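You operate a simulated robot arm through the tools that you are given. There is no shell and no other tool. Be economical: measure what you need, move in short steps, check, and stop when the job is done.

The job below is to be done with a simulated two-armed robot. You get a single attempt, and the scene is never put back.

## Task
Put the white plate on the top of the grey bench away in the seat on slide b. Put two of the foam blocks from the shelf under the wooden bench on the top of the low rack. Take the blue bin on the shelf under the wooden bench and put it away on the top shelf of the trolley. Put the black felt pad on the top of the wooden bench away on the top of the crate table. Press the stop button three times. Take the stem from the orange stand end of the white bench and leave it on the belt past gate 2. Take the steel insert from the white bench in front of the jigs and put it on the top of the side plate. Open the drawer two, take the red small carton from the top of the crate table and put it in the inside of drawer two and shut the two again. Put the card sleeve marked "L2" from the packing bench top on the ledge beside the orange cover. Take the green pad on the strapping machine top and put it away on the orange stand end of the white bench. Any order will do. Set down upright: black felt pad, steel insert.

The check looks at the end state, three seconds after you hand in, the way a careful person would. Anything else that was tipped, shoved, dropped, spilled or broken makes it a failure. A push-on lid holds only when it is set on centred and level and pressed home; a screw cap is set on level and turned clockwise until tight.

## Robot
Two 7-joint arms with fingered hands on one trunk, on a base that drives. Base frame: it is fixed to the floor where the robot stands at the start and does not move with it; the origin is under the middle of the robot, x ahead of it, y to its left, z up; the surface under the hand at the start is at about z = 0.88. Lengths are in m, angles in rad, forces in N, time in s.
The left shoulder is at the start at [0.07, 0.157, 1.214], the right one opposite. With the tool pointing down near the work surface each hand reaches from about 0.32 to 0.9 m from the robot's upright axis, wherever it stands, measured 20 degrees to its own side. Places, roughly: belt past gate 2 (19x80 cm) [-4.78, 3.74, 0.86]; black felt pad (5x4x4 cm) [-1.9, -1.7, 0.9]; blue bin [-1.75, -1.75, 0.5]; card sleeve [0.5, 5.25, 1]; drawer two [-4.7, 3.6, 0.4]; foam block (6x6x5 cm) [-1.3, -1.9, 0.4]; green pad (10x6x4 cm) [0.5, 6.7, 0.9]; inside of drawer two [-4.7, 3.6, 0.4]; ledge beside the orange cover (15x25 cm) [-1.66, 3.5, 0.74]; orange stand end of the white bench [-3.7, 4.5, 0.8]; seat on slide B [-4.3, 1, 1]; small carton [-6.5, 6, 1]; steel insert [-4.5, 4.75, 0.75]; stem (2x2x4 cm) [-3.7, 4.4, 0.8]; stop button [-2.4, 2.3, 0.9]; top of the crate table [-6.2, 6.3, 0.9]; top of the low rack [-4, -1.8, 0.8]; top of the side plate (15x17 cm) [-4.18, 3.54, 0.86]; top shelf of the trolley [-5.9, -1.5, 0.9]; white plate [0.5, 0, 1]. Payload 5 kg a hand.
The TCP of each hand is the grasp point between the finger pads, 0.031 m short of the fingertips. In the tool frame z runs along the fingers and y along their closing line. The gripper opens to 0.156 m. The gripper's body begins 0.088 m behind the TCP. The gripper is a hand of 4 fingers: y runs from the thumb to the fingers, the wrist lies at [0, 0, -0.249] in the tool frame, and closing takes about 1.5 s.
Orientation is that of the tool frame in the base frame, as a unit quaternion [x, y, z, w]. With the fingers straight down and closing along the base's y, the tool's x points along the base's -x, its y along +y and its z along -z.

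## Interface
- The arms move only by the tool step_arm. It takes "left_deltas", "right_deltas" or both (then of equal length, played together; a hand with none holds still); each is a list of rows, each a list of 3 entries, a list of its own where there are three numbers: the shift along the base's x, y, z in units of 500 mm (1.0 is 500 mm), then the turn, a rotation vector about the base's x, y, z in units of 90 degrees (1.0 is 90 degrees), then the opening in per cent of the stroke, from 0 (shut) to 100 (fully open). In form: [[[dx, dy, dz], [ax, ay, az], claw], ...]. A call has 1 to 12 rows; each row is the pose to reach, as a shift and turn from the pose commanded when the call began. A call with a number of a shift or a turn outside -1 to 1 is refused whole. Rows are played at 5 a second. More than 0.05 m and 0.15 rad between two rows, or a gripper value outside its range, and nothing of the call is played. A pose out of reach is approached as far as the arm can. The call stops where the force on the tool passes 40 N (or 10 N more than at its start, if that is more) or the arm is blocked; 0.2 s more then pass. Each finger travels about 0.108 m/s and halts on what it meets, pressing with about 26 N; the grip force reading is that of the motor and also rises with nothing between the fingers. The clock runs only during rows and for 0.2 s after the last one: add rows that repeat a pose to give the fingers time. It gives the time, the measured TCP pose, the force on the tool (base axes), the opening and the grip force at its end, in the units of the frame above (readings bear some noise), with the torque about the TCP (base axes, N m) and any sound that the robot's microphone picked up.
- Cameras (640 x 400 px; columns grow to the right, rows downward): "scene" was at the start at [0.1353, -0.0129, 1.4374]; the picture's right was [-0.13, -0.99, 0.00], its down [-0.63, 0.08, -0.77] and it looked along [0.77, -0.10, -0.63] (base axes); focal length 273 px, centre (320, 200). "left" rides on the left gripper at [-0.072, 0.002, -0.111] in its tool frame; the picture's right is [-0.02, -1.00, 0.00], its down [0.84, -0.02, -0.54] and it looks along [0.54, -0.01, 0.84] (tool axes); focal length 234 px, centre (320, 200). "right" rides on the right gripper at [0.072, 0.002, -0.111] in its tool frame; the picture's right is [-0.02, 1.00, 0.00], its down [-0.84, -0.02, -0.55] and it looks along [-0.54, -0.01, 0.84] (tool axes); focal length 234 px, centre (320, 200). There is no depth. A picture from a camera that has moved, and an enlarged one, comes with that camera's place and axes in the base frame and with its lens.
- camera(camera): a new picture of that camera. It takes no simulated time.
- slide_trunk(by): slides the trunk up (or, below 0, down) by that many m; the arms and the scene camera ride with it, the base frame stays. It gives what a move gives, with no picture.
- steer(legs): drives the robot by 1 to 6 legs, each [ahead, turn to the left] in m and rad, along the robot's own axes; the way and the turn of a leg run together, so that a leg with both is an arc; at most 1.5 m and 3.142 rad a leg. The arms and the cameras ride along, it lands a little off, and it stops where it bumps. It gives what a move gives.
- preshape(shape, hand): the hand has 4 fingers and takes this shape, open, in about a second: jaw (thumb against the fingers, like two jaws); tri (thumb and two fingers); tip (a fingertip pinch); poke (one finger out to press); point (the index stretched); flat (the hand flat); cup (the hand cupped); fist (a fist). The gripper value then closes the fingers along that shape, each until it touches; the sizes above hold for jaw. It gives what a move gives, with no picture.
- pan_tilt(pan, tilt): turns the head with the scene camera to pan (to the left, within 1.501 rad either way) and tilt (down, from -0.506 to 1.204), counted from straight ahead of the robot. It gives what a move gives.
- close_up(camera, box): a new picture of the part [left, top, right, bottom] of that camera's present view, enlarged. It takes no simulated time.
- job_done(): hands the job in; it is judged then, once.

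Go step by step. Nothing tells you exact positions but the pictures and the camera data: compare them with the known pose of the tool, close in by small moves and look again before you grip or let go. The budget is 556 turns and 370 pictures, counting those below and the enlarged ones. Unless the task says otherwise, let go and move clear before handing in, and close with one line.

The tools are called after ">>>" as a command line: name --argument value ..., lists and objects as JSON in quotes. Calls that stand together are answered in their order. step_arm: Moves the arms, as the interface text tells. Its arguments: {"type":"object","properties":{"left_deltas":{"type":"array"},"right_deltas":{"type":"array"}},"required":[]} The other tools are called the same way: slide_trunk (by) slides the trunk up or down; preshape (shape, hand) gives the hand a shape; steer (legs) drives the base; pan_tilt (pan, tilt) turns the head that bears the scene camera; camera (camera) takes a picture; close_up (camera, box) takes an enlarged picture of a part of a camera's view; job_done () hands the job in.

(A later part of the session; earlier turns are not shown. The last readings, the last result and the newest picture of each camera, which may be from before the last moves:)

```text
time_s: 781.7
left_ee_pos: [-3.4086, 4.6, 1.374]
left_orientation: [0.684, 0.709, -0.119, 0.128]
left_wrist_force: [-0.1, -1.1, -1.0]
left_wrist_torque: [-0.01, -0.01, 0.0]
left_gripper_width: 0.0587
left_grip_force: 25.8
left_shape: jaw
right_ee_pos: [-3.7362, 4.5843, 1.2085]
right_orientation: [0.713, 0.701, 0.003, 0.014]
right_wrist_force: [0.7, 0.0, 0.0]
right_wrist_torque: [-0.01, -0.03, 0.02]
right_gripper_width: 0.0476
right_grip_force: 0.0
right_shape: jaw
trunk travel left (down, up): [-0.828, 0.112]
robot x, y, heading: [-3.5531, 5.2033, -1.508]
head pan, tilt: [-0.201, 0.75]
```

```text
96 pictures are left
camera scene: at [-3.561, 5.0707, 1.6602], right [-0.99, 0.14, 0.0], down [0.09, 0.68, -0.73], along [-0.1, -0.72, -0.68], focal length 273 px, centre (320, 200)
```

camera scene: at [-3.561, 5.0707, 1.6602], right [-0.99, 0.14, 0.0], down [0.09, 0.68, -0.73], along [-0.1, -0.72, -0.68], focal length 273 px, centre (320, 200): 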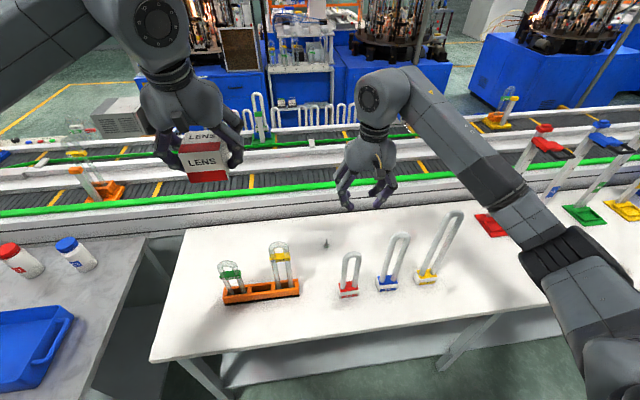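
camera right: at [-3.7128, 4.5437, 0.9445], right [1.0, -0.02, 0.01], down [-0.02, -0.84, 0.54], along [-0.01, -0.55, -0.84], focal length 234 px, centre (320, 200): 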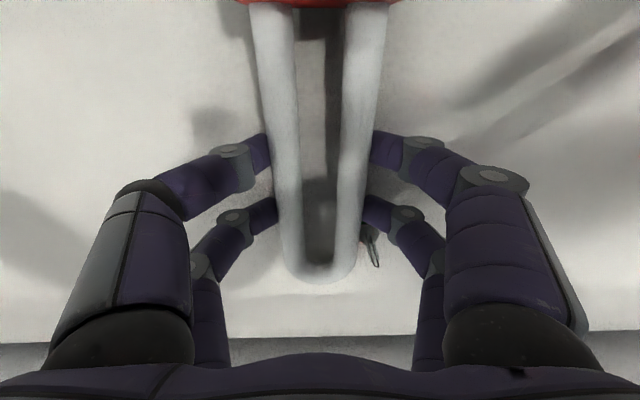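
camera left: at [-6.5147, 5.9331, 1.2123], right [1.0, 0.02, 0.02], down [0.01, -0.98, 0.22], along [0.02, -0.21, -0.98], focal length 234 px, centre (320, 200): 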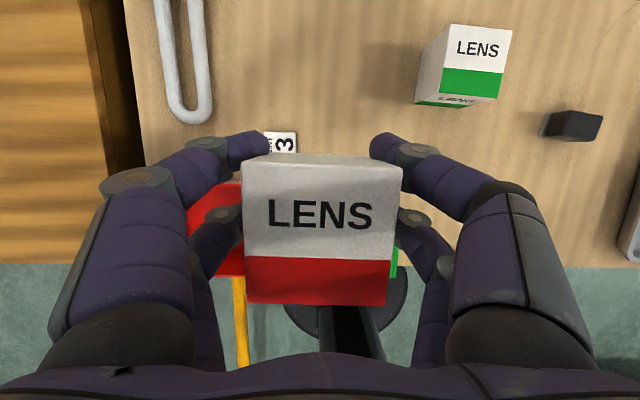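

All tubes stand; the stem is at (-3.678,4.425). I move over it high, then descend.

>>> step_arm --right_deltas '[[[0.04, -0.08, 0], [0.005, 0.007, 0], 30], [[0.08, -0.16, 0], [0.01, 0.015, 0], 30], [[0.116, -0.245, 0], [0.01, 0.015, 0], 30], [[0.116, -0.263, -0.08], [0.01, 0.015, 0], 30], [[0.116, -0.263, -0.17], [0.01, 0.015, 0], 30], [[0.116, -0.263, -0.26], [0.01, 0.015, 0], 30], [[0.116, -0.263, -0.35], [0.01, 0.015, 0], 30], [[0.116, -0.263, -0.44], [0.01, 0.015, 0], 30], [[0.116, -0.263, -0.52], [0.01, 0.015, 0], 30]]'

>>> camera --camera "right"

>>> camera --camera "scene"

```text
time_s: 783.7
left_ee_pos: [-3.4083, 4.6, 1.3751]
left_orientation: [0.683, 0.709, -0.119, 0.128]
left_wrist_force: [0.5, -0.2, -0.4]
left_wrist_torque: [0.0, 0.0, 0.02]
left_gripper_width: 0.0589
left_grip_force: 26.3
left_shape: jaw
right_ee_pos: [-3.6794, 4.4544, 0.9468]
right_orientation: [0.713, 0.701, 0.0, 0.001]
right_wrist_force: [-0.8, 0.2, 0.5]
right_wrist_torque: [0.01, 0.01, 0.0]
right_gripper_width: 0.047
right_grip_force: 0.2
right_shape: jaw
trunk travel left (down, up): [-0.828, 0.112]
robot x, y, heading: [-3.5529, 5.2071, -1.506]
head pan, tilt: [-0.201, 0.75]
```

```text
95 pictures are left
camera right: at [-3.6775, 4.5258, 1.059], right [1.0, -0.04, 0.0], down [-0.03, -0.84, 0.55], along [-0.02, -0.55, -0.84], focal length 234 px, centre (320, 200)
```

right: 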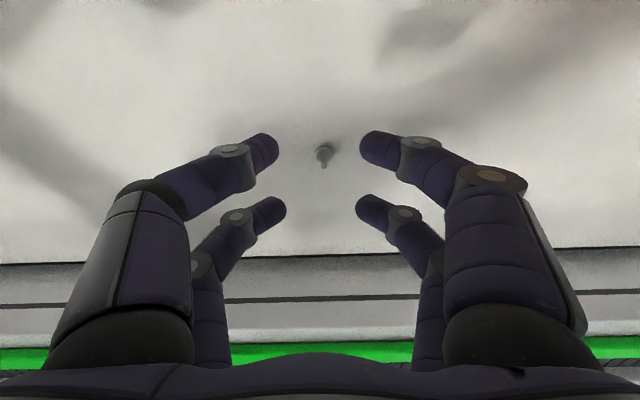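

```text
94 pictures are left
camera scene: at [-3.5608, 5.071, 1.6602], right [-0.99, 0.14, 0.0], down [0.09, 0.68, -0.73], along [-0.1, -0.72, -0.68], focal length 273 px, centre (320, 200)
```

scene: 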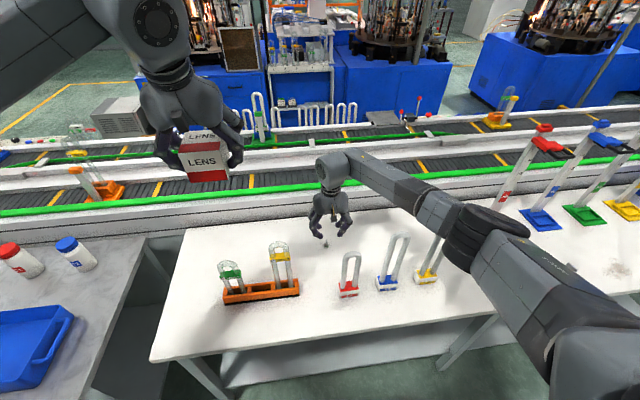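

>>> step_arm --right_deltas '[[[0.003, 0.005, -0.07], [0, 0, 0], 30], [[0.003, 0.005, -0.14], [0, 0, 0], 30], [[0.003, 0.005, -0.195], [0, 0, 0], 30], [[0.003, 0.005, -0.195], [0, 0, 0], 12], [[0.003, 0.005, -0.195], [0, 0, 0], 0], [[0.003, 0.005, -0.195], [0, 0, 0], 0], [[0.003, 0.005, -0.195], [0, 0, 0], 0]]'

>>> camera --camera "right"

```text
time_s: 785.3
left_ee_pos: [-3.41, 4.6001, 1.3743]
left_orientation: [0.683, 0.709, -0.119, 0.128]
left_wrist_force: [-0.6, 0.1, -1.2]
left_wrist_torque: [0.01, -0.02, -0.05]
left_gripper_width: 0.0587
left_grip_force: 25.8
left_shape: jaw
right_ee_pos: [-3.6777, 4.4548, 0.8515]
right_orientation: [0.713, 0.701, 0.0, 0.001]
right_wrist_force: [0.5, 0.8, 0.2]
right_wrist_torque: [0.02, -0.02, 0.0]
right_gripper_width: 0.0
right_grip_force: 26.2
right_shape: jaw
trunk travel left (down, up): [-0.828, 0.112]
robot x, y, heading: [-3.5513, 5.2057, -1.509]
head pan, tilt: [-0.201, 0.75]
```

```text
93 pictures are left
camera right: at [-3.6757, 4.5274, 0.962], right [1.0, -0.04, 0.0], down [-0.03, -0.84, 0.55], along [-0.02, -0.55, -0.84], focal length 234 px, centre (320, 200)
```

right: 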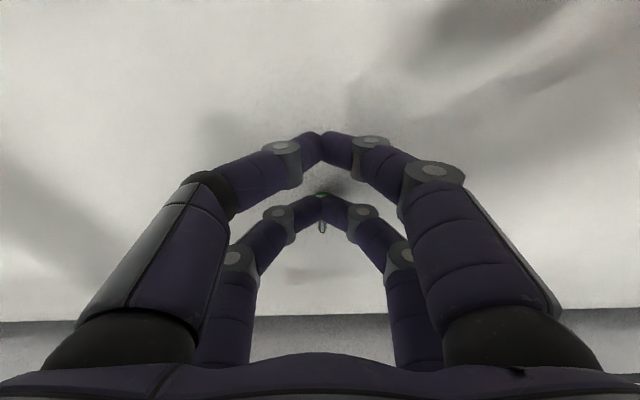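

>>> step_arm --right_deltas '[[[0, 0, 0.03], [0, 0, 0], 0], [[0, 0, 0.09], [0, 0, 0], 0], [[0, 0, 0.17], [0, 0, 0], 0]]'

>>> camera --camera "right"

```text
time_s: 786.1
left_ee_pos: [-3.4093, 4.6012, 1.3746]
left_orientation: [0.683, 0.709, -0.12, 0.129]
left_wrist_force: [-0.4, 0.9, -0.8]
left_wrist_torque: [0.0, 0.0, -0.02]
left_gripper_width: 0.0589
left_grip_force: 25.6
left_shape: jaw
right_ee_pos: [-3.678, 4.4552, 0.939]
right_orientation: [0.713, 0.702, -0.001, 0.0]
right_wrist_force: [-0.1, 0.5, -0.8]
right_wrist_torque: [-0.02, -0.04, 0.03]
right_gripper_width: 0.0
right_grip_force: 25.8
right_shape: jaw
trunk travel left (down, up): [-0.828, 0.112]
robot x, y, heading: [-3.5532, 5.2074, -1.512]
head pan, tilt: [-0.201, 0.75]
```

```text
92 pictures are left
camera right: at [-3.6751, 4.5272, 1.05], right [1.0, -0.04, 0.0], down [-0.03, -0.84, 0.55], along [-0.02, -0.54, -0.84], focal length 234 px, centre (320, 200)
```

right: 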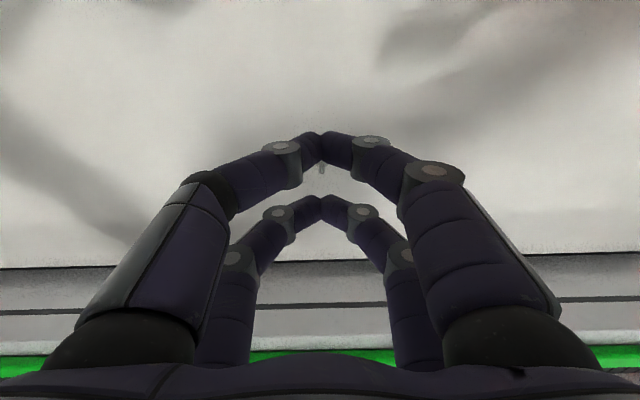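

It slipped: the pin is thin. I go down to the bench to grip the wider foot.

>>> step_arm --right_deltas '[[[0, 0, 0], [0, 0, 0], 30], [[0, 0, -0.06], [0, 0, 0], 30], [[0, 0.0, -0.12], [0, 0, 0], 30], [[0, 0.0, -0.18], [0, 0, 0], 30], [[0, 0.0, -0.206], [0, 0, 0], 30], [[0, 0.0, -0.206], [0, 0, 0], 12], [[0, 0.0, -0.206], [0, 0, 0], 0], [[0, 0.0, -0.206], [0, 0, 0], 0], [[0, 0.0, -0.206], [0, 0, 0], 0]]'

>>> camera --camera "right"

```text
time_s: 788.1
left_ee_pos: [-3.409, 4.6003, 1.3746]
left_orientation: [0.684, 0.708, -0.119, 0.128]
left_wrist_force: [0.6, -0.6, -0.6]
left_wrist_torque: [-0.02, -0.01, 0.0]
left_gripper_width: 0.0587
left_grip_force: 25.9
left_shape: jaw
right_ee_pos: [-3.675, 4.4537, 0.8345]
right_orientation: [0.713, 0.702, -0.001, 0.001]
right_wrist_force: [-0.4, 0.6, 0.3]
right_wrist_torque: [-0.01, 0.01, 0.01]
right_gripper_width: 0.0
right_grip_force: 25.4
right_shape: jaw
trunk travel left (down, up): [-0.828, 0.112]
robot x, y, heading: [-3.5513, 5.2044, -1.51]
head pan, tilt: [-0.201, 0.75]
```

```text
91 pictures are left
camera right: at [-3.6735, 4.525, 0.945], right [1.0, -0.04, 0.0], down [-0.03, -0.84, 0.55], along [-0.02, -0.55, -0.84], focal length 234 px, centre (320, 200)
```

right: 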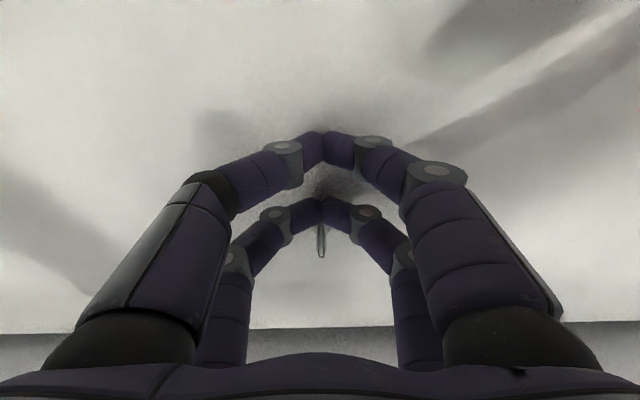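

The stem is ~1.5 cm further than the far fingers. I open, advance 1.6 cm and close again.

>>> step_arm --right_deltas '[[[0, 0, 0], [0, 0, 0], 25], [[0, 0, 0], [0, 0, 0], 25], [[0, -0.018, 0], [0, 0, 0], 25], [[0, -0.034, 0], [0, 0, 0], 25], [[0, -0.034, 0], [0, 0, 0], 10], [[0, -0.034, 0], [0, 0, 0], 0], [[0, -0.034, 0], [0, 0, 0], 0]]'

>>> camera --camera "right"

```text
time_s: 789.7
left_ee_pos: [-3.4088, 4.602, 1.3735]
left_orientation: [0.683, 0.709, -0.119, 0.128]
left_wrist_force: [0.7, 0.3, -0.9]
left_wrist_torque: [0.0, -0.03, 0.03]
left_gripper_width: 0.0587
left_grip_force: 26.0
left_shape: jaw
right_ee_pos: [-3.6716, 4.437, 0.8412]
right_orientation: [0.709, 0.706, -0.005, 0.009]
right_wrist_force: [-0.3, -0.4, 4.5]
right_wrist_torque: [-0.19, 0.02, 0.02]
right_gripper_width: 0.0
right_grip_force: 25.5
right_shape: jaw
right hand out of reach, approached as far as the arm can: row 4
trunk travel left (down, up): [-0.828, 0.112]
robot x, y, heading: [-3.5544, 5.2074, -1.513]
head pan, tilt: [-0.201, 0.75]
```

```text
90 pictures are left
camera right: at [-3.6687, 4.5104, 0.9508], right [1.0, -0.03, 0.01], down [-0.03, -0.83, 0.56], along [-0.01, -0.56, -0.83], focal length 234 px, centre (320, 200)
```

right: 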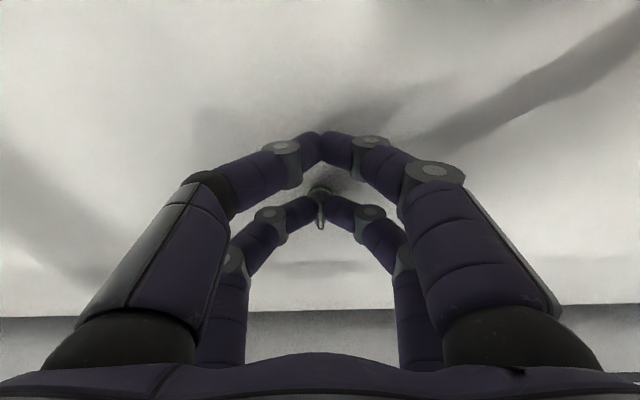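

>>> step_arm --right_deltas '[[[0, 0, 0.03], [0, 0, 0], 0], [[0, 0, 0.1], [0, 0, 0], 0], [[0, 0.02, 0.19], [0, 0, 0], 0]]'

>>> camera --camera "right"

```text
time_s: 790.5
left_ee_pos: [-3.4096, 4.6019, 1.375]
left_orientation: [0.683, 0.709, -0.12, 0.129]
left_wrist_force: [0.9, -0.1, -1.0]
left_wrist_torque: [-0.06, -0.01, 0.01]
left_gripper_width: 0.0587
left_grip_force: 26.1
left_shape: jaw
right_ee_pos: [-3.6803, 4.4514, 0.9261]
right_orientation: [0.712, 0.702, 0.0, 0.001]
right_wrist_force: [0.8, 0.0, 0.4]
right_wrist_torque: [-0.02, 0.04, -0.03]
right_gripper_width: 0.0001
right_grip_force: 26.2
right_shape: jaw
trunk travel left (down, up): [-0.828, 0.112]
robot x, y, heading: [-3.5547, 5.2078, -1.512]
head pan, tilt: [-0.201, 0.75]
```

```text
89 pictures are left
camera right: at [-3.6779, 4.5227, 1.038], right [1.0, -0.04, 0.0], down [-0.03, -0.84, 0.55], along [-0.02, -0.54, -0.84], focal length 234 px, centre (320, 200)
```

right: 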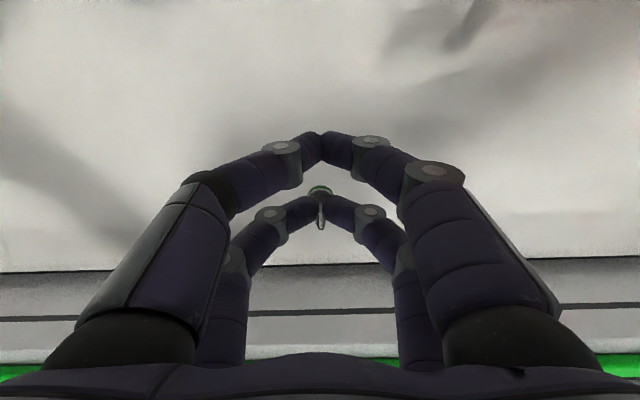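

Stem gripped and lifted. I raise it, back away and drive round the conveyor's east end to the south aisle.

>>> step_arm --right_deltas '[[[0, 0.02, 0.09], [0, 0, 0], 0], [[0, 0.04, 0.18], [0, 0, 0], 0], [[0, 0.06, 0.27], [0, 0, 0], 0], [[0, 0.06, 0.36], [0, 0, 0], 0], [[0, 0.06, 0.45], [0, 0, 0], 0], [[0, 0.06, 0.54], [0, 0, 0], 0], [[0, 0.06, 0.62], [0, 0, 0], 0]]'

>>> steer --legs '[[-0.35, 0], [0, 1.512], [1.4, 0], [1.35, 0], [0, -1.57], [1.3, 0]]'

>>> steer --legs '[[1.2, 0], [0, -1.5]]'

>>> camera --camera "right"

>>> pan_tilt --pan 0.0 --tilt 0.4

>>> camera --camera "scene"

```text
time_s: 792.1
left_ee_pos: [-3.4082, 4.6009, 1.3734]
left_orientation: [0.684, 0.709, -0.119, 0.128]
left_wrist_force: [0.5, 0.4, -0.8]
left_wrist_torque: [-0.03, 0.01, -0.03]
left_gripper_width: 0.0592
left_grip_force: 25.9
left_shape: jaw
right_ee_pos: [-3.6746, 4.4795, 1.2426]
right_orientation: [0.713, 0.701, 0.0, 0.0]
right_wrist_force: [-0.5, 1.7, 0.2]
right_wrist_torque: [0.0, 0.05, 0.01]
right_gripper_width: 0.0
right_grip_force: 26.1
right_shape: jaw
trunk travel left (down, up): [-0.828, 0.112]
robot x, y, heading: [-3.5491, 5.2052, -1.511]
head pan, tilt: [-0.201, 0.75]
```

```text
time_s: 820.8
left_ee_pos: [-0.6469, 3.7099, 1.3743]
left_orientation: [0.694, 0.698, -0.121, 0.127]
left_wrist_force: [0.5, -0.1, -0.4]
left_wrist_torque: [0.0, 0.01, -0.03]
left_gripper_width: 0.0587
left_grip_force: 26.2
left_shape: jaw
right_ee_pos: [-0.9176, 3.595, 1.2412]
right_orientation: [0.723, 0.69, -0.001, 0.001]
right_wrist_force: [0.6, 0.1, 0.1]
right_wrist_torque: [-0.02, 0.0, 0.02]
right_gripper_width: 0.0
right_grip_force: 25.8
right_shape: jaw
trunk travel left (down, up): [-0.828, 0.112]
robot x, y, heading: [-0.7708, 4.3199, -1.539]
head pan, tilt: [-0.201, 0.75]
```

```text
time_s: 830.5
left_ee_pos: [-1.357, 2.9955, 1.3748]
left_orientation: [0.984, 0.016, -0.175, 0.006]
left_wrist_force: [-0.5, -0.5, -1.1]
left_wrist_torque: [0.0, 0.01, -0.03]
left_gripper_width: 0.0587
left_grip_force: 26.0
left_shape: jaw
right_ee_pos: [-1.4813, 3.2633, 1.2417]
right_orientation: [1.0, -0.009, 0.0, 0.0]
right_wrist_force: [0.0, -0.3, 0.5]
right_wrist_torque: [-0.01, -0.03, 0.02]
right_gripper_width: 0.0001
right_grip_force: 26.6
right_shape: jaw
trunk travel left (down, up): [-0.828, 0.112]
robot x, y, heading: [-0.7483, 3.1426, -3.088]
head pan, tilt: [-0.201, 0.75]
```

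```text
88 pictures are left
camera right: at [-1.408, 3.2597, 1.3528], right [-0.04, -1.0, 0.0], down [-0.84, 0.04, 0.55], along [-0.55, 0.02, -0.84], focal length 234 px, centre (320, 200)
```

right: 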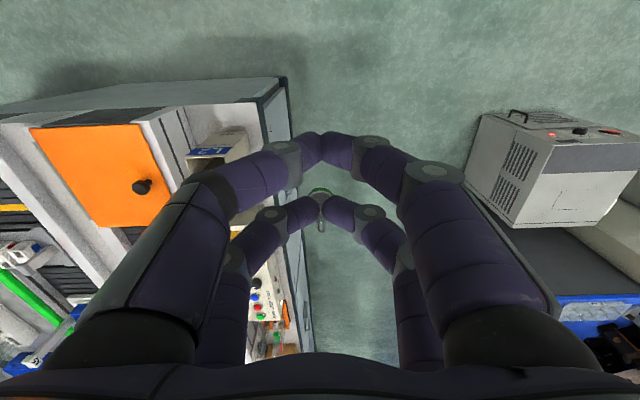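

```text
time_s: 831.4
left_ee_pos: [-1.3572, 2.9971, 1.3752]
left_orientation: [0.985, 0.016, -0.174, 0.006]
left_wrist_force: [-0.6, 0.8, -0.2]
left_wrist_torque: [-0.01, -0.02, 0.03]
left_gripper_width: 0.0587
left_grip_force: 25.9
left_shape: jaw
right_ee_pos: [-1.4798, 3.264, 1.2422]
right_orientation: [1.0, -0.01, -0.001, 0.0]
right_wrist_force: [0.4, 0.8, 0.8]
right_wrist_torque: [0.0, 0.0, -0.01]
right_gripper_width: 0.0
right_grip_force: 26.5
right_shape: jaw
trunk travel left (down, up): [-0.828, 0.112]
robot x, y, heading: [-0.7521, 3.1395, -3.082]
head pan, tilt: [0.0, 0.4]
```

```text
87 pictures are left
camera scene: at [-0.8941, 3.1299, 1.6912], right [-0.06, 1.0, 0.0], down [0.39, 0.02, -0.92], along [-0.92, -0.05, -0.39], focal length 273 px, centre (320, 200)
```

scene: 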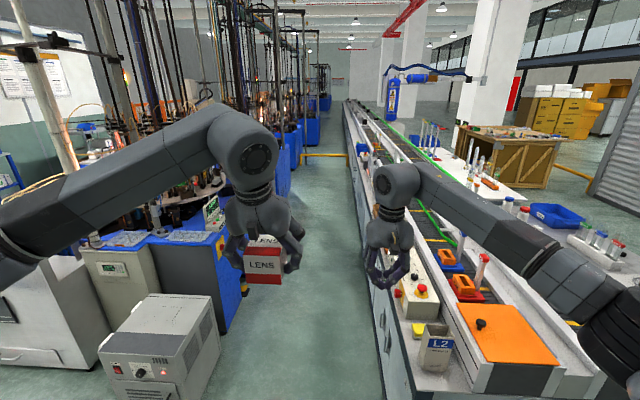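

Stem and carton are both held. I raise the trunk fully and drive west along the narrow aisle.

>>> slide_trunk --by 0.11

>>> steer --legs '[[0, 0.036], [1.25, 0], [0, -0.095], [1.1, 0]]'

>>> pan_tilt --pan -0.4 --tilt 0.5

>>> camera --camera "scene"

```text
time_s: 832.8
left_ee_pos: [-1.3581, 2.9977, 1.4841]
left_orientation: [0.984, 0.016, -0.175, 0.005]
left_wrist_force: [0.1, 0.4, -1.1]
left_wrist_torque: [-0.04, -0.01, -0.02]
left_gripper_width: 0.0588
left_grip_force: 26.0
left_shape: jaw
right_ee_pos: [-1.4791, 3.2639, 1.3524]
right_orientation: [1.0, -0.01, -0.001, -0.001]
right_wrist_force: [-0.3, 0.2, -1.1]
right_wrist_torque: [0.01, -0.02, 0.0]
right_gripper_width: 0.0
right_grip_force: 26.0
right_shape: jaw
trunk travel left (down, up): [-0.938, 0.002]
robot x, y, heading: [-0.7475, 3.1394, -3.082]
head pan, tilt: [0.0, 0.4]
```

```text
time_s: 845.4
left_ee_pos: [-3.7387, 2.8477, 1.4856]
left_orientation: [0.985, 0.01, -0.175, 0.005]
left_wrist_force: [0.8, 0.1, -0.6]
left_wrist_torque: [0.0, -0.01, -0.01]
left_gripper_width: 0.0588
left_grip_force: 25.9
left_shape: jaw
right_ee_pos: [-3.8582, 3.1155, 1.3532]
right_orientation: [1.0, -0.015, 0.0, 0.001]
right_wrist_force: [0.4, -0.4, -0.1]
right_wrist_torque: [-0.01, -0.02, 0.03]
right_gripper_width: 0.0
right_grip_force: 25.4
right_shape: jaw
trunk travel left (down, up): [-0.938, 0.002]
robot x, y, heading: [-3.1303, 2.9845, -3.094]
head pan, tilt: [0.0, 0.4]
```

```text
time_s: 846.2
left_ee_pos: [-3.7415, 2.847, 1.4836]
left_orientation: [0.985, 0.011, -0.174, 0.006]
left_wrist_force: [-0.3, -0.6, 0.2]
left_wrist_torque: [-0.03, -0.03, -0.03]
left_gripper_width: 0.0583
left_grip_force: 25.9
left_shape: jaw
right_ee_pos: [-3.8587, 3.1158, 1.3518]
right_orientation: [1.0, -0.015, 0.0, 0.001]
right_wrist_force: [-0.6, 0.5, 0.0]
right_wrist_torque: [0.01, 0.0, 0.01]
right_gripper_width: 0.0
right_grip_force: 26.5
right_shape: jaw
trunk travel left (down, up): [-0.938, 0.002]
robot x, y, heading: [-3.1341, 2.9806, -3.094]
head pan, tilt: [-0.4, 0.499]
```

```text
86 pictures are left
camera scene: at [-3.2682, 3.01, 1.7921], right [0.34, 0.94, 0.0], down [0.45, -0.16, -0.88], along [-0.82, 0.3, -0.48], focal length 273 px, centre (320, 200)
```

scene: 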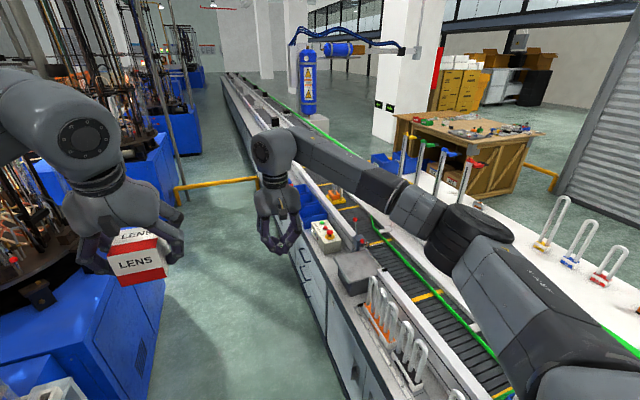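

>>> steer --legs '[[0, -0.07], [1.2, 0], [0.62, 0], [0, -1.54]]'

>>> pan_tilt --pan -0.2 --tilt 0.65

>>> camera --camera "scene"

```text
time_s: 859.4
left_ee_pos: [-5.025, 3.6791, 1.4847]
left_orientation: [-0.684, 0.708, 0.124, 0.124]
left_wrist_force: [0.5, 0.1, -0.4]
left_wrist_torque: [0.0, -0.04, 0.01]
left_gripper_width: 0.0588
left_grip_force: 25.3
left_shape: jaw
right_ee_pos: [-4.7506, 3.7832, 1.3519]
right_orientation: [-0.676, 0.737, 0.001, 0.001]
right_wrist_force: [0.2, 0.0, -1.0]
right_wrist_torque: [-0.01, 0.03, -0.02]
right_gripper_width: 0.0001
right_grip_force: 25.7
right_shape: jaw
trunk travel left (down, up): [-0.938, 0.002]
robot x, y, heading: [-4.9224, 3.0653, 1.564]
head pan, tilt: [-0.4, 0.499]
```

```text
time_s: 860.2
left_ee_pos: [-5.0237, 3.6786, 1.4846]
left_orientation: [-0.684, 0.708, 0.124, 0.122]
left_wrist_force: [0.0, -0.4, -0.9]
left_wrist_torque: [-0.01, 0.04, 0.01]
left_gripper_width: 0.0586
left_grip_force: 25.8
left_shape: jaw
right_ee_pos: [-4.7511, 3.7848, 1.352]
right_orientation: [-0.677, 0.736, 0.001, 0.001]
right_wrist_force: [0.0, -0.2, -0.7]
right_wrist_torque: [0.02, 0.0, 0.03]
right_gripper_width: 0.0
right_grip_force: 25.9
right_shape: jaw
trunk travel left (down, up): [-0.938, 0.002]
robot x, y, heading: [-4.921, 3.0646, 1.561]
head pan, tilt: [-0.201, 0.649]
```

```text
85 pictures are left
camera scene: at [-4.9037, 3.1987, 1.7788], right [0.98, -0.21, 0.0], down [-0.12, -0.59, -0.8], along [0.16, 0.78, -0.6], focal length 273 px, centre (320, 200)
```

scene: 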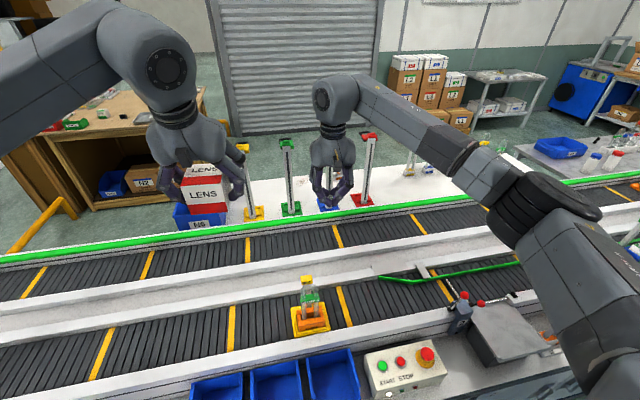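

I see the near belt; the free part right of the yellow stand, around (-4.68,3.74), is past gate 2. I lower the trunk and position the stem.

>>> slide_trunk --by -0.22

>>> step_arm --right_deltas '[[[0.05, -0.04, 0], [0, 0, 0], 0], [[0.1, -0.09, -0.02], [0, 0, 0], 0], [[0.142, -0.14, -0.06], [0, 0, 0], 0], [[0.142, -0.14, -0.14], [0, 0, 0], 0], [[0.142, -0.14, -0.22], [0, 0, 0], 0], [[0.142, -0.14, -0.3], [0, 0, 0], 0]]'

>>> camera --camera "right"

>>> camera --camera "scene"

```text
time_s: 862.5
left_ee_pos: [-5.0235, 3.6784, 1.264]
left_orientation: [-0.684, 0.708, 0.124, 0.123]
left_wrist_force: [0.4, 0.1, -1.1]
left_wrist_torque: [0.03, 0.01, 0.01]
left_gripper_width: 0.0587
left_grip_force: 25.9
left_shape: jaw
right_ee_pos: [-4.7505, 3.7834, 1.1315]
right_orientation: [-0.676, 0.737, 0.0, 0.0]
right_wrist_force: [-0.1, 0.5, 0.3]
right_wrist_torque: [0.01, 0.02, 0.0]
right_gripper_width: 0.0002
right_grip_force: 25.7
right_shape: jaw
trunk travel left (down, up): [-0.718, 0.222]
robot x, y, heading: [-4.9196, 3.0659, 1.566]
head pan, tilt: [-0.201, 0.649]
```

```text
time_s: 863.9
left_ee_pos: [-5.0228, 3.6775, 1.2643]
left_orientation: [-0.685, 0.708, 0.124, 0.123]
left_wrist_force: [-0.2, -0.3, -1.0]
left_wrist_torque: [0.01, 0.02, 0.01]
left_gripper_width: 0.0587
left_grip_force: 26.4
left_shape: jaw
right_ee_pos: [-4.6802, 3.7131, 0.9792]
right_orientation: [-0.676, 0.737, 0.001, 0.0]
right_wrist_force: [-0.2, -0.1, -0.6]
right_wrist_torque: [0.02, 0.01, 0.03]
right_gripper_width: 0.0002
right_grip_force: 26.0
right_shape: jaw
trunk travel left (down, up): [-0.718, 0.222]
robot x, y, heading: [-4.922, 3.0667, 1.563]
head pan, tilt: [-0.201, 0.649]
```

```text
84 pictures are left
camera right: at [-4.6875, 3.6407, 1.0918], right [-0.99, 0.11, 0.0], down [0.09, 0.83, 0.55], along [0.06, 0.54, -0.84], focal length 234 px, centre (320, 200)
```

right: 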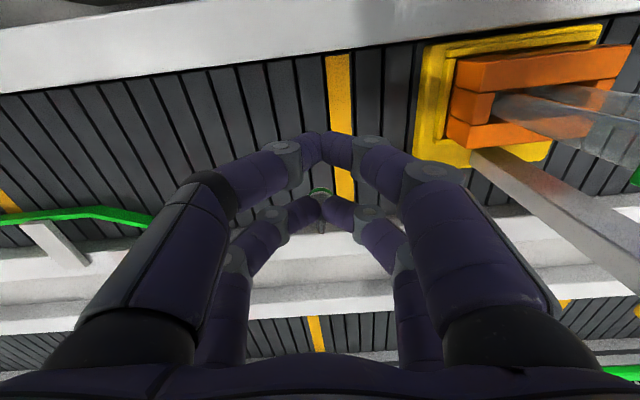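

```text
83 pictures are left
camera scene: at [-4.9026, 3.1986, 1.5588], right [0.98, -0.21, 0.0], down [-0.12, -0.59, -0.8], along [0.16, 0.78, -0.6], focal length 273 px, centre (320, 200)
```

scene: 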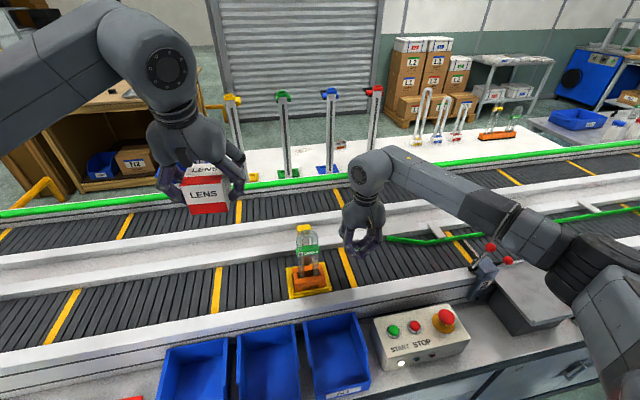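

The stem hangs over the middle of the belt. I lower to contact and release.

>>> step_arm --right_deltas '[[[0, 0, -0.08], [0, 0, 0], 0], [[0, 0, -0.13], [0, 0, 0], 0], [[0, 0, -0.15], [0, 0, 0], 0], [[0, 0, -0.165], [0, 0, 0], 0], [[0, 0, -0.175], [0, 0, 0], 0]]'

>>> close_up --camera "scene" --box '[320, 200, 420, 300]'

```text
time_s: 865.1
left_ee_pos: [-5.0246, 3.6749, 1.2671]
left_orientation: [-0.684, 0.708, 0.125, 0.125]
left_wrist_force: [-0.4, -0.4, -0.2]
left_wrist_torque: [-0.01, -0.03, -0.02]
left_gripper_width: 0.0586
left_grip_force: 26.2
left_shape: jaw
right_ee_pos: [-4.6819, 3.7133, 0.9019]
right_orientation: [-0.676, 0.737, 0.005, 0.003]
right_wrist_force: [0.9, -2.1, 34.0]
right_wrist_torque: [0.86, -0.11, -0.08]
right_gripper_width: 0.0001
right_grip_force: 25.6
right_shape: jaw
trunk travel left (down, up): [-0.718, 0.222]
robot x, y, heading: [-4.9188, 3.0648, 1.568]
head pan, tilt: [-0.201, 0.649]
```

```text
4.00 times, centred on (370, 250) of scene
camera zoom: at [-4.905, 3.1935, 1.5599], right [0.98, -0.21, 0.0], down [-0.12, -0.59, -0.8], along [0.16, 0.78, -0.6], focal length 1092 px, centre (120, 0)
```

zoom: 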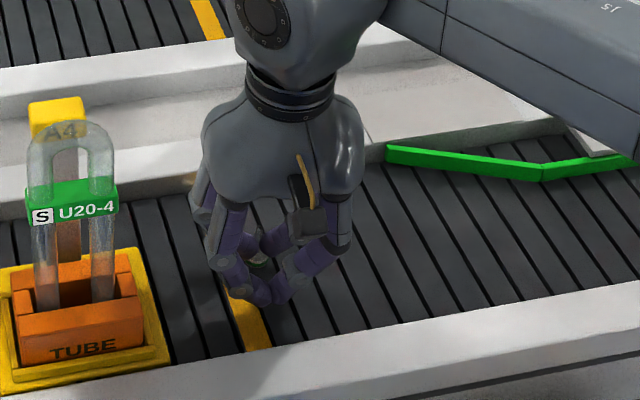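

>>> step_arm --right_deltas '[[[0, 0, 0.006], [0, 0, 0], 0], [[0, 0, 0.006], [0, 0, 0], 15], [[0, 0, 0.006], [0, 0, 0], 30], [[0, 0, 0.006], [0, 0, 0], 35], [[0, 0, 0.07], [0, 0, 0], 35], [[0, 0, 0.15], [0, 0, 0], 35], [[0, 0, 0.24], [0, 0, 0], 35], [[0, 0, 0.33], [0, 0, 0], 35], [[0.03, -0.05, 0.4], [0, 0, 0], 35]]'

>>> camera --camera "right"

```text
time_s: 867.1
left_ee_pos: [-5.0221, 3.6775, 1.2651]
left_orientation: [-0.684, 0.708, 0.125, 0.124]
left_wrist_force: [0.4, -0.9, -0.3]
left_wrist_torque: [0.04, 0.01, 0.01]
left_gripper_width: 0.0585
left_grip_force: 26.1
left_shape: jaw
right_ee_pos: [-4.6626, 3.6867, 1.0937]
right_orientation: [-0.676, 0.737, 0.0, 0.001]
right_wrist_force: [-0.3, -0.4, 0.5]
right_wrist_torque: [0.02, -0.02, 0.01]
right_gripper_width: 0.0543
right_grip_force: 0.1
right_shape: jaw
trunk travel left (down, up): [-0.718, 0.222]
robot x, y, heading: [-4.9219, 3.0663, 1.57]
head pan, tilt: [-0.201, 0.649]
```

```text
81 pictures are left
camera right: at [-4.672, 3.6135, 1.2045], right [-0.99, 0.11, 0.0], down [0.09, 0.83, 0.55], along [0.06, 0.54, -0.84], focal length 234 px, centre (320, 200)
```

right: 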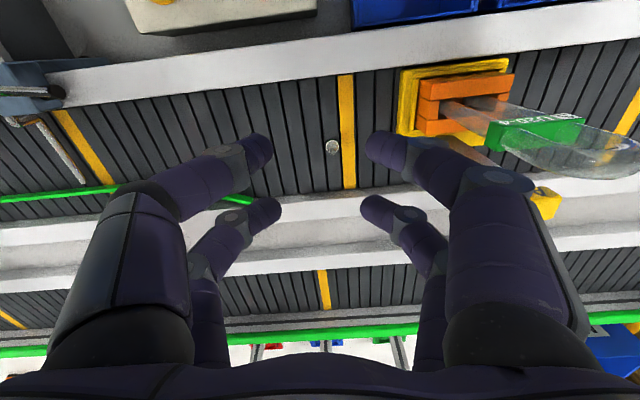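

The stem stands on the belt. Now the drawer: I look down at the conveyor front.

>>> steer --legs '[[-0.3, 0]]'

>>> pan_tilt --pan -0.2 --tilt 1.1

>>> camera --camera "scene"

```text
time_s: 869.1
left_ee_pos: [-5.0239, 3.3777, 1.2638]
left_orientation: [-0.681, 0.711, 0.123, 0.124]
left_wrist_force: [0.6, -0.6, -0.5]
left_wrist_torque: [0.02, 0.04, 0.0]
left_gripper_width: 0.0587
left_grip_force: 26.1
left_shape: jaw
right_ee_pos: [-4.6641, 3.3848, 1.0926]
right_orientation: [-0.674, 0.739, 0.0, 0.0]
right_wrist_force: [0.0, -0.1, -0.8]
right_wrist_torque: [-0.01, -0.01, -0.02]
right_gripper_width: 0.0543
right_grip_force: 0.0
right_shape: jaw
trunk travel left (down, up): [-0.718, 0.222]
robot x, y, heading: [-4.9268, 2.7611, 1.556]
head pan, tilt: [-0.201, 0.649]
```

```text
time_s: 870.0
left_ee_pos: [-5.0234, 3.3764, 1.2654]
left_orientation: [-0.682, 0.71, 0.123, 0.123]
left_wrist_force: [0.2, 0.5, -0.1]
left_wrist_torque: [-0.04, -0.01, 0.04]
left_gripper_width: 0.0588
left_grip_force: 25.6
left_shape: jaw
right_ee_pos: [-4.6644, 3.3842, 1.0928]
right_orientation: [-0.673, 0.739, 0.001, 0.001]
right_wrist_force: [-0.4, 0.3, 0.8]
right_wrist_torque: [0.0, -0.02, 0.01]
right_gripper_width: 0.0544
right_grip_force: 0.1
right_shape: jaw
trunk travel left (down, up): [-0.718, 0.222]
robot x, y, heading: [-4.9267, 2.7611, 1.558]
head pan, tilt: [-0.201, 1.1]
```

```text
80 pictures are left
camera scene: at [-4.9105, 2.8729, 1.5245], right [0.98, -0.21, 0.0], down [-0.19, -0.87, -0.45], along [0.1, 0.44, -0.89], focal length 273 px, centre (320, 200)
```

scene: 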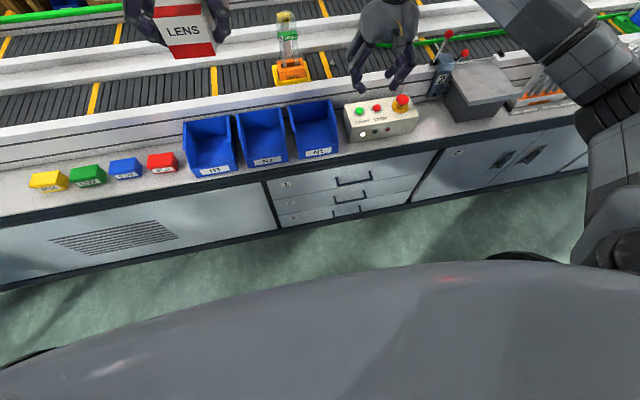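

>>> close_up --camera "scene" --box '[250, 140, 450, 250]'

```text
3.20 times, centred on (350, 195) of scene
camera zoom: at [-4.9105, 2.8729, 1.5245], right [0.98, -0.21, 0.0], down [-0.19, -0.87, -0.45], along [0.1, 0.44, -0.89], focal length 874 px, centre (224, 216)
```

zoom: 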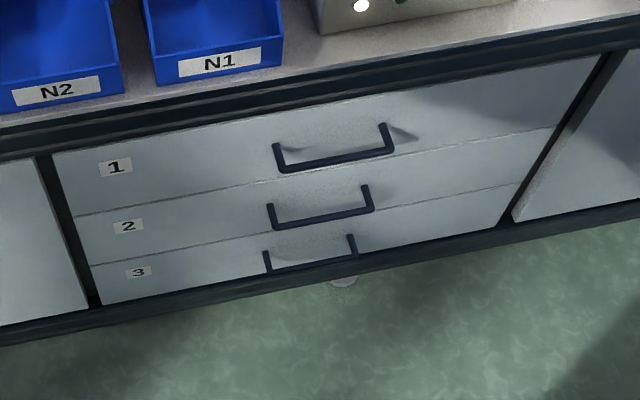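

Drawers 1–3 with bar handles; drawer 2's bar is at about (-4.65,3.40,0.40). I'll hook the bar from above with pitched fingers. First I tuck the left hand up and pitch the right one, then lower the trunk.

>>> step_arm --right_deltas '[[[0, -0.06, 0], [0.085, 0, 0.03], 30], [[0, -0.12, 0], [0.17, 0, 0.06], 30], [[0, -0.18, 0], [0.26, 0, 0.06], 30], [[0, -0.24, 0], [0.35, 0, 0.06], 30], [[0, -0.3, 0], [0.444, 0, 0.06], 30]]' --left_deltas '[[[0, -0.04, 0.07], [0, 0, 0], 22], [[0, -0.08, 0.14], [0, 0, 0], 22], [[0, -0.12, 0.21], [0, 0, 0], 22], [[0, -0.16, 0.28], [0, 0, 0], 22], [[0, -0.2, 0.36], [0, 0, 0], 22]]'

>>> slide_trunk --by -0.4

>>> camera --camera "right"

```text
time_s: 871.2
left_ee_pos: [-5.0211, 3.2713, 1.4497]
left_orientation: [-0.682, 0.71, 0.124, 0.125]
left_wrist_force: [-0.3, -0.6, -0.5]
left_wrist_torque: [0.05, 0.0, 0.01]
left_gripper_width: 0.0582
left_grip_force: 25.7
left_shape: jaw
right_ee_pos: [-4.6658, 3.239, 1.0972]
right_orientation: [0.672, -0.668, -0.237, -0.216]
right_wrist_force: [0.2, -0.5, 0.5]
right_wrist_torque: [0.04, -0.01, 0.01]
right_gripper_width: 0.0471
right_grip_force: 0.1
right_shape: jaw
right hand out of reach, approached as far as the arm can: row 5
trunk travel left (down, up): [-0.718, 0.222]
robot x, y, heading: [-4.9281, 2.7643, 1.558]
head pan, tilt: [-0.201, 1.1]
```

```text
time_s: 875.1
left_ee_pos: [-5.0215, 3.277, 1.0476]
left_orientation: [-0.682, 0.711, 0.123, 0.124]
left_wrist_force: [0.1, -0.4, -0.5]
left_wrist_torque: [-0.02, 0.03, 0.0]
left_gripper_width: 0.0583
left_grip_force: 25.9
left_shape: jaw
right_ee_pos: [-4.6651, 3.2429, 0.695]
right_orientation: [0.672, -0.668, -0.236, -0.215]
right_wrist_force: [0.7, 0.3, -0.2]
right_wrist_torque: [0.02, 0.0, 0.03]
right_gripper_width: 0.0471
right_grip_force: 0.0
right_shape: jaw
trunk travel left (down, up): [-0.318, 0.622]
robot x, y, heading: [-4.9237, 2.7629, 1.557]
head pan, tilt: [-0.201, 1.1]
```

```text
78 pictures are left
camera right: at [-4.6638, 3.1179, 0.7401], right [-1.0, 0.0, 0.04], down [0.04, 0.34, 0.94], along [-0.01, 0.94, -0.34], focal length 234 px, centre (320, 200)
```

right: 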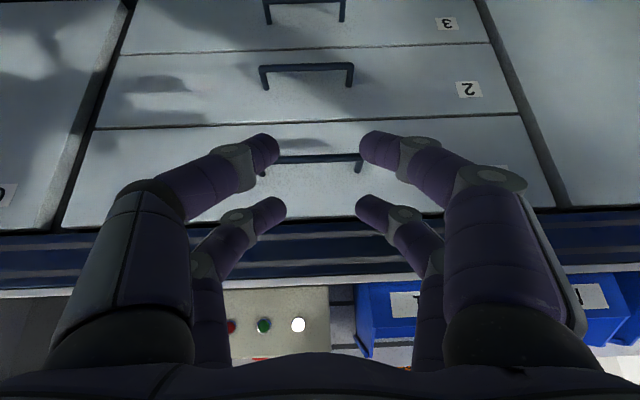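

Bar 2 is at (-4.654,3.388,0.423), ~4 cm off the drawer face. I roll the right hand 90° so that thumb and fingers close vertically on the bar.

>>> step_arm --right_deltas '[[[0, 0, 0], [0.0027, -0.0552, 0.0724], 30], [[0, 0, 0], [0.0055, -0.1104, 0.1447], 30], [[0, 0, 0], [0.008, -0.1655, 0.217], 30], [[0, 0, 0], [0.011, -0.2207, 0.2895], 30], [[0, 0, 0], [0.0136, -0.276, 0.362], 30], [[0, 0, 0], [0.0164, -0.331, 0.434], 30], [[0, 0, 0], [0.019, -0.386, 0.5066], 30], [[0, 0, 0], [0.022, -0.4415, 0.579], 30], [[0, 0, 0], [0.0245, -0.4966, 0.651], 30], [[0, 0, 0], [0.0273, -0.552, 0.7236], 30], [[0, 0, 0], [0.03, -0.607, 0.796], 30]]'

>>> camera --camera "right"

```text
time_s: 877.5
left_ee_pos: [-5.0207, 3.2769, 1.0469]
left_orientation: [-0.681, 0.711, 0.123, 0.124]
left_wrist_force: [-0.5, -0.3, -0.5]
left_wrist_torque: [0.0, -0.02, 0.01]
left_gripper_width: 0.0585
left_grip_force: 26.3
left_shape: jaw
right_ee_pos: [-4.6665, 3.2439, 0.6946]
right_orientation: [0.947, 0.005, -0.013, -0.32]
right_wrist_force: [0.4, 0.1, 0.0]
right_wrist_torque: [0.01, -0.02, -0.01]
right_gripper_width: 0.0473
right_grip_force: 0.0
right_shape: jaw
trunk travel left (down, up): [-0.318, 0.622]
robot x, y, heading: [-4.9223, 2.7616, 1.557]
head pan, tilt: [-0.201, 1.1]
```

```text
77 pictures are left
camera right: at [-4.5909, 3.175, 0.7806], right [-0.02, -0.8, -0.61], down [-0.82, -0.33, 0.46], along [-0.57, 0.51, -0.65], focal length 234 px, centre (320, 200)
```

right: 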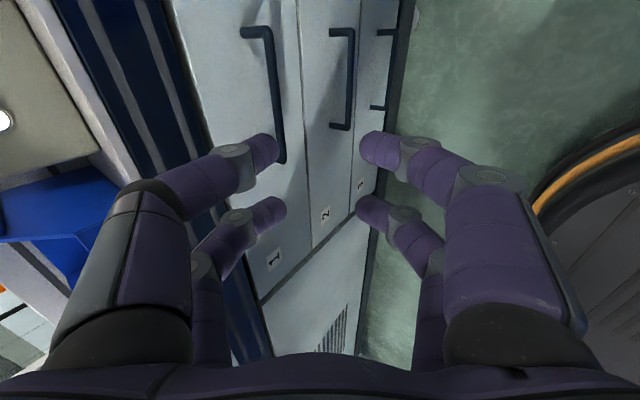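

>>> step_arm --right_deltas '[[[0.01, 0, -0.09], [0, 0, 0], 38], [[0.02, 0, -0.18], [0, 0, 0], 38], [[0.025, 0, -0.27], [0, 0, 0], 38], [[0.025, 0.06, -0.33], [0, 0, 0], 38], [[0.025, 0.13, -0.38], [0, 0, 0], 38]]'

>>> camera --camera "right"

```text
time_s: 878.7
left_ee_pos: [-5.0207, 3.2758, 1.0472]
left_orientation: [-0.682, 0.71, 0.123, 0.123]
left_wrist_force: [0.2, -0.3, -0.5]
left_wrist_torque: [-0.03, 0.05, -0.01]
left_gripper_width: 0.0586
left_grip_force: 26.0
left_shape: jaw
right_ee_pos: [-4.6546, 3.3066, 0.5049]
right_orientation: [0.947, 0.003, -0.013, -0.32]
right_wrist_force: [0.4, 0.3, 0.4]
right_wrist_torque: [0.01, 0.01, 0.02]
right_gripper_width: 0.0593
right_grip_force: 0.0
right_shape: jaw
trunk travel left (down, up): [-0.318, 0.622]
robot x, y, heading: [-4.9261, 2.7591, 1.559]
head pan, tilt: [-0.201, 1.1]
```

```text
76 pictures are left
camera right: at [-4.5795, 3.2382, 0.5902], right [-0.03, -0.8, -0.6], down [-0.82, -0.33, 0.47], along [-0.57, 0.51, -0.65], focal length 234 px, centre (320, 200)
```

right: 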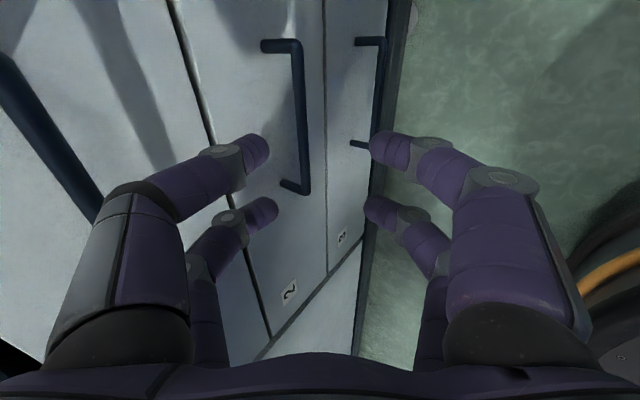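

>>> step_arm --right_deltas '[[[0.025, 0.03, -0.03], [0, 0, 0], 38], [[0.039, 0.075, -0.085], [0, 0, 0], 38], [[0.039, 0.115, -0.13], [0, 0, 0], 38], [[0.039, 0.143, -0.162], [0, 0, 0], 38]]'

>>> camera --camera "right"

```text
time_s: 879.7
left_ee_pos: [-5.0206, 3.2763, 1.0476]
left_orientation: [-0.681, 0.711, 0.123, 0.124]
left_wrist_force: [0.3, -0.6, 0.3]
left_wrist_torque: [0.01, 0.01, -0.02]
left_gripper_width: 0.0584
left_grip_force: 26.3
left_shape: jaw
right_ee_pos: [-4.634, 3.377, 0.4245]
right_orientation: [0.948, 0.004, -0.013, -0.319]
right_wrist_force: [-0.6, -13.2, 2.3]
right_wrist_torque: [0.48, 0.05, 0.25]
right_gripper_width: 0.0557
right_grip_force: 0.0
right_shape: jaw
trunk travel left (down, up): [-0.318, 0.622]
robot x, y, heading: [-4.926, 2.7634, 1.555]
head pan, tilt: [-0.201, 1.1]
```

```text
75 pictures are left
camera right: at [-4.559, 3.3096, 0.5094], right [-0.03, -0.8, -0.6], down [-0.82, -0.33, 0.47], along [-0.57, 0.51, -0.65], focal length 234 px, centre (320, 200)
```

right: 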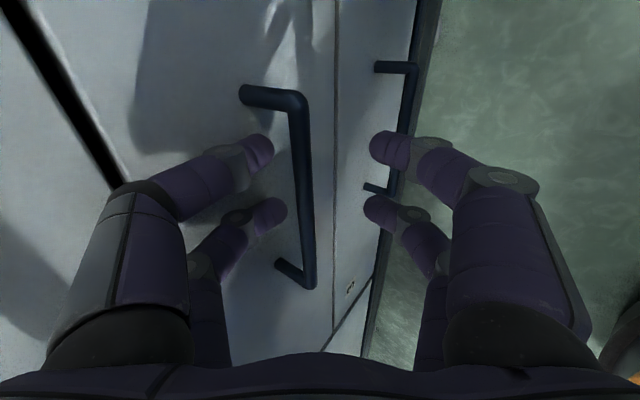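

The bar is between thumb and fingers. I ease back a few millimetres and close.

>>> step_arm --right_deltas '[[[0, -0.01, 0.004], [0, 0, 0], 30], [[0, -0.01, 0.004], [0, 0, 0], 15], [[0, -0.01, 0.004], [0, 0, 0], 0], [[0, -0.01, 0.004], [0, 0, 0], 0], [[0, -0.01, 0.004], [0, 0, 0], 0]]'

```text
time_s: 880.9
left_ee_pos: [-5.0203, 3.2775, 1.0471]
left_orientation: [-0.682, 0.71, 0.123, 0.123]
left_wrist_force: [-0.2, -0.1, 0.5]
left_wrist_torque: [-0.01, -0.01, 0.0]
left_gripper_width: 0.0586
left_grip_force: 26.0
left_shape: jaw
right_ee_pos: [-4.6339, 3.3737, 0.4257]
right_orientation: [0.948, 0.004, -0.013, -0.319]
right_wrist_force: [-0.4, -1.9, -6.7]
right_wrist_torque: [0.0, -0.16, 0.01]
right_gripper_width: 0.0024
right_grip_force: 26.1
right_shape: jaw
trunk travel left (down, up): [-0.318, 0.622]
robot x, y, heading: [-4.9279, 2.7626, 1.56]
head pan, tilt: [-0.201, 1.1]
```

>>> step_arm --right_deltas '[[[0, -0.05, 0], [0, 0, 0], 0], [[0, -0.12, 0], [0, 0, 0], 0], [[0, -0.2, 0], [0, 0, 0], 0]]'

>>> camera --camera "right"

```text
time_s: 881.7
left_ee_pos: [-5.021, 3.277, 1.0474]
left_orientation: [-0.682, 0.71, 0.123, 0.124]
left_wrist_force: [0.5, -0.3, -0.7]
left_wrist_torque: [0.03, 0.01, 0.02]
left_gripper_width: 0.0587
left_grip_force: 26.0
left_shape: jaw
right_ee_pos: [-4.6338, 3.276, 0.4269]
right_orientation: [0.947, 0.004, -0.013, -0.32]
right_wrist_force: [0.4, -1.5, -12.3]
right_wrist_torque: [-0.01, -0.23, 0.03]
right_gripper_width: 0.0021
right_grip_force: 26.2
right_shape: jaw
trunk travel left (down, up): [-0.318, 0.622]
robot x, y, heading: [-4.9265, 2.7636, 1.557]
head pan, tilt: [-0.201, 1.1]
```

```text
74 pictures are left
camera right: at [-4.5593, 3.2076, 0.5125], right [-0.03, -0.8, -0.6], down [-0.82, -0.33, 0.46], along [-0.57, 0.51, -0.65], focal length 234 px, centre (320, 200)
```

right: 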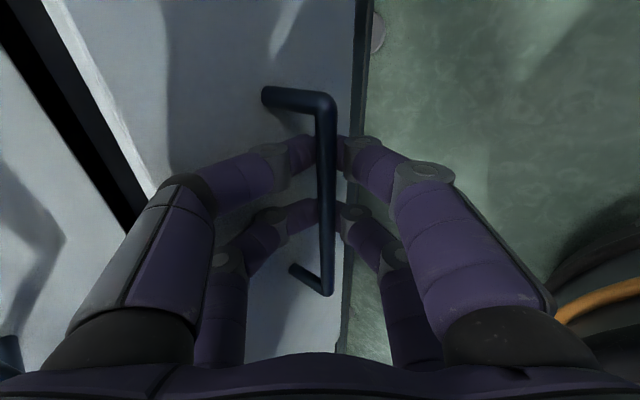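

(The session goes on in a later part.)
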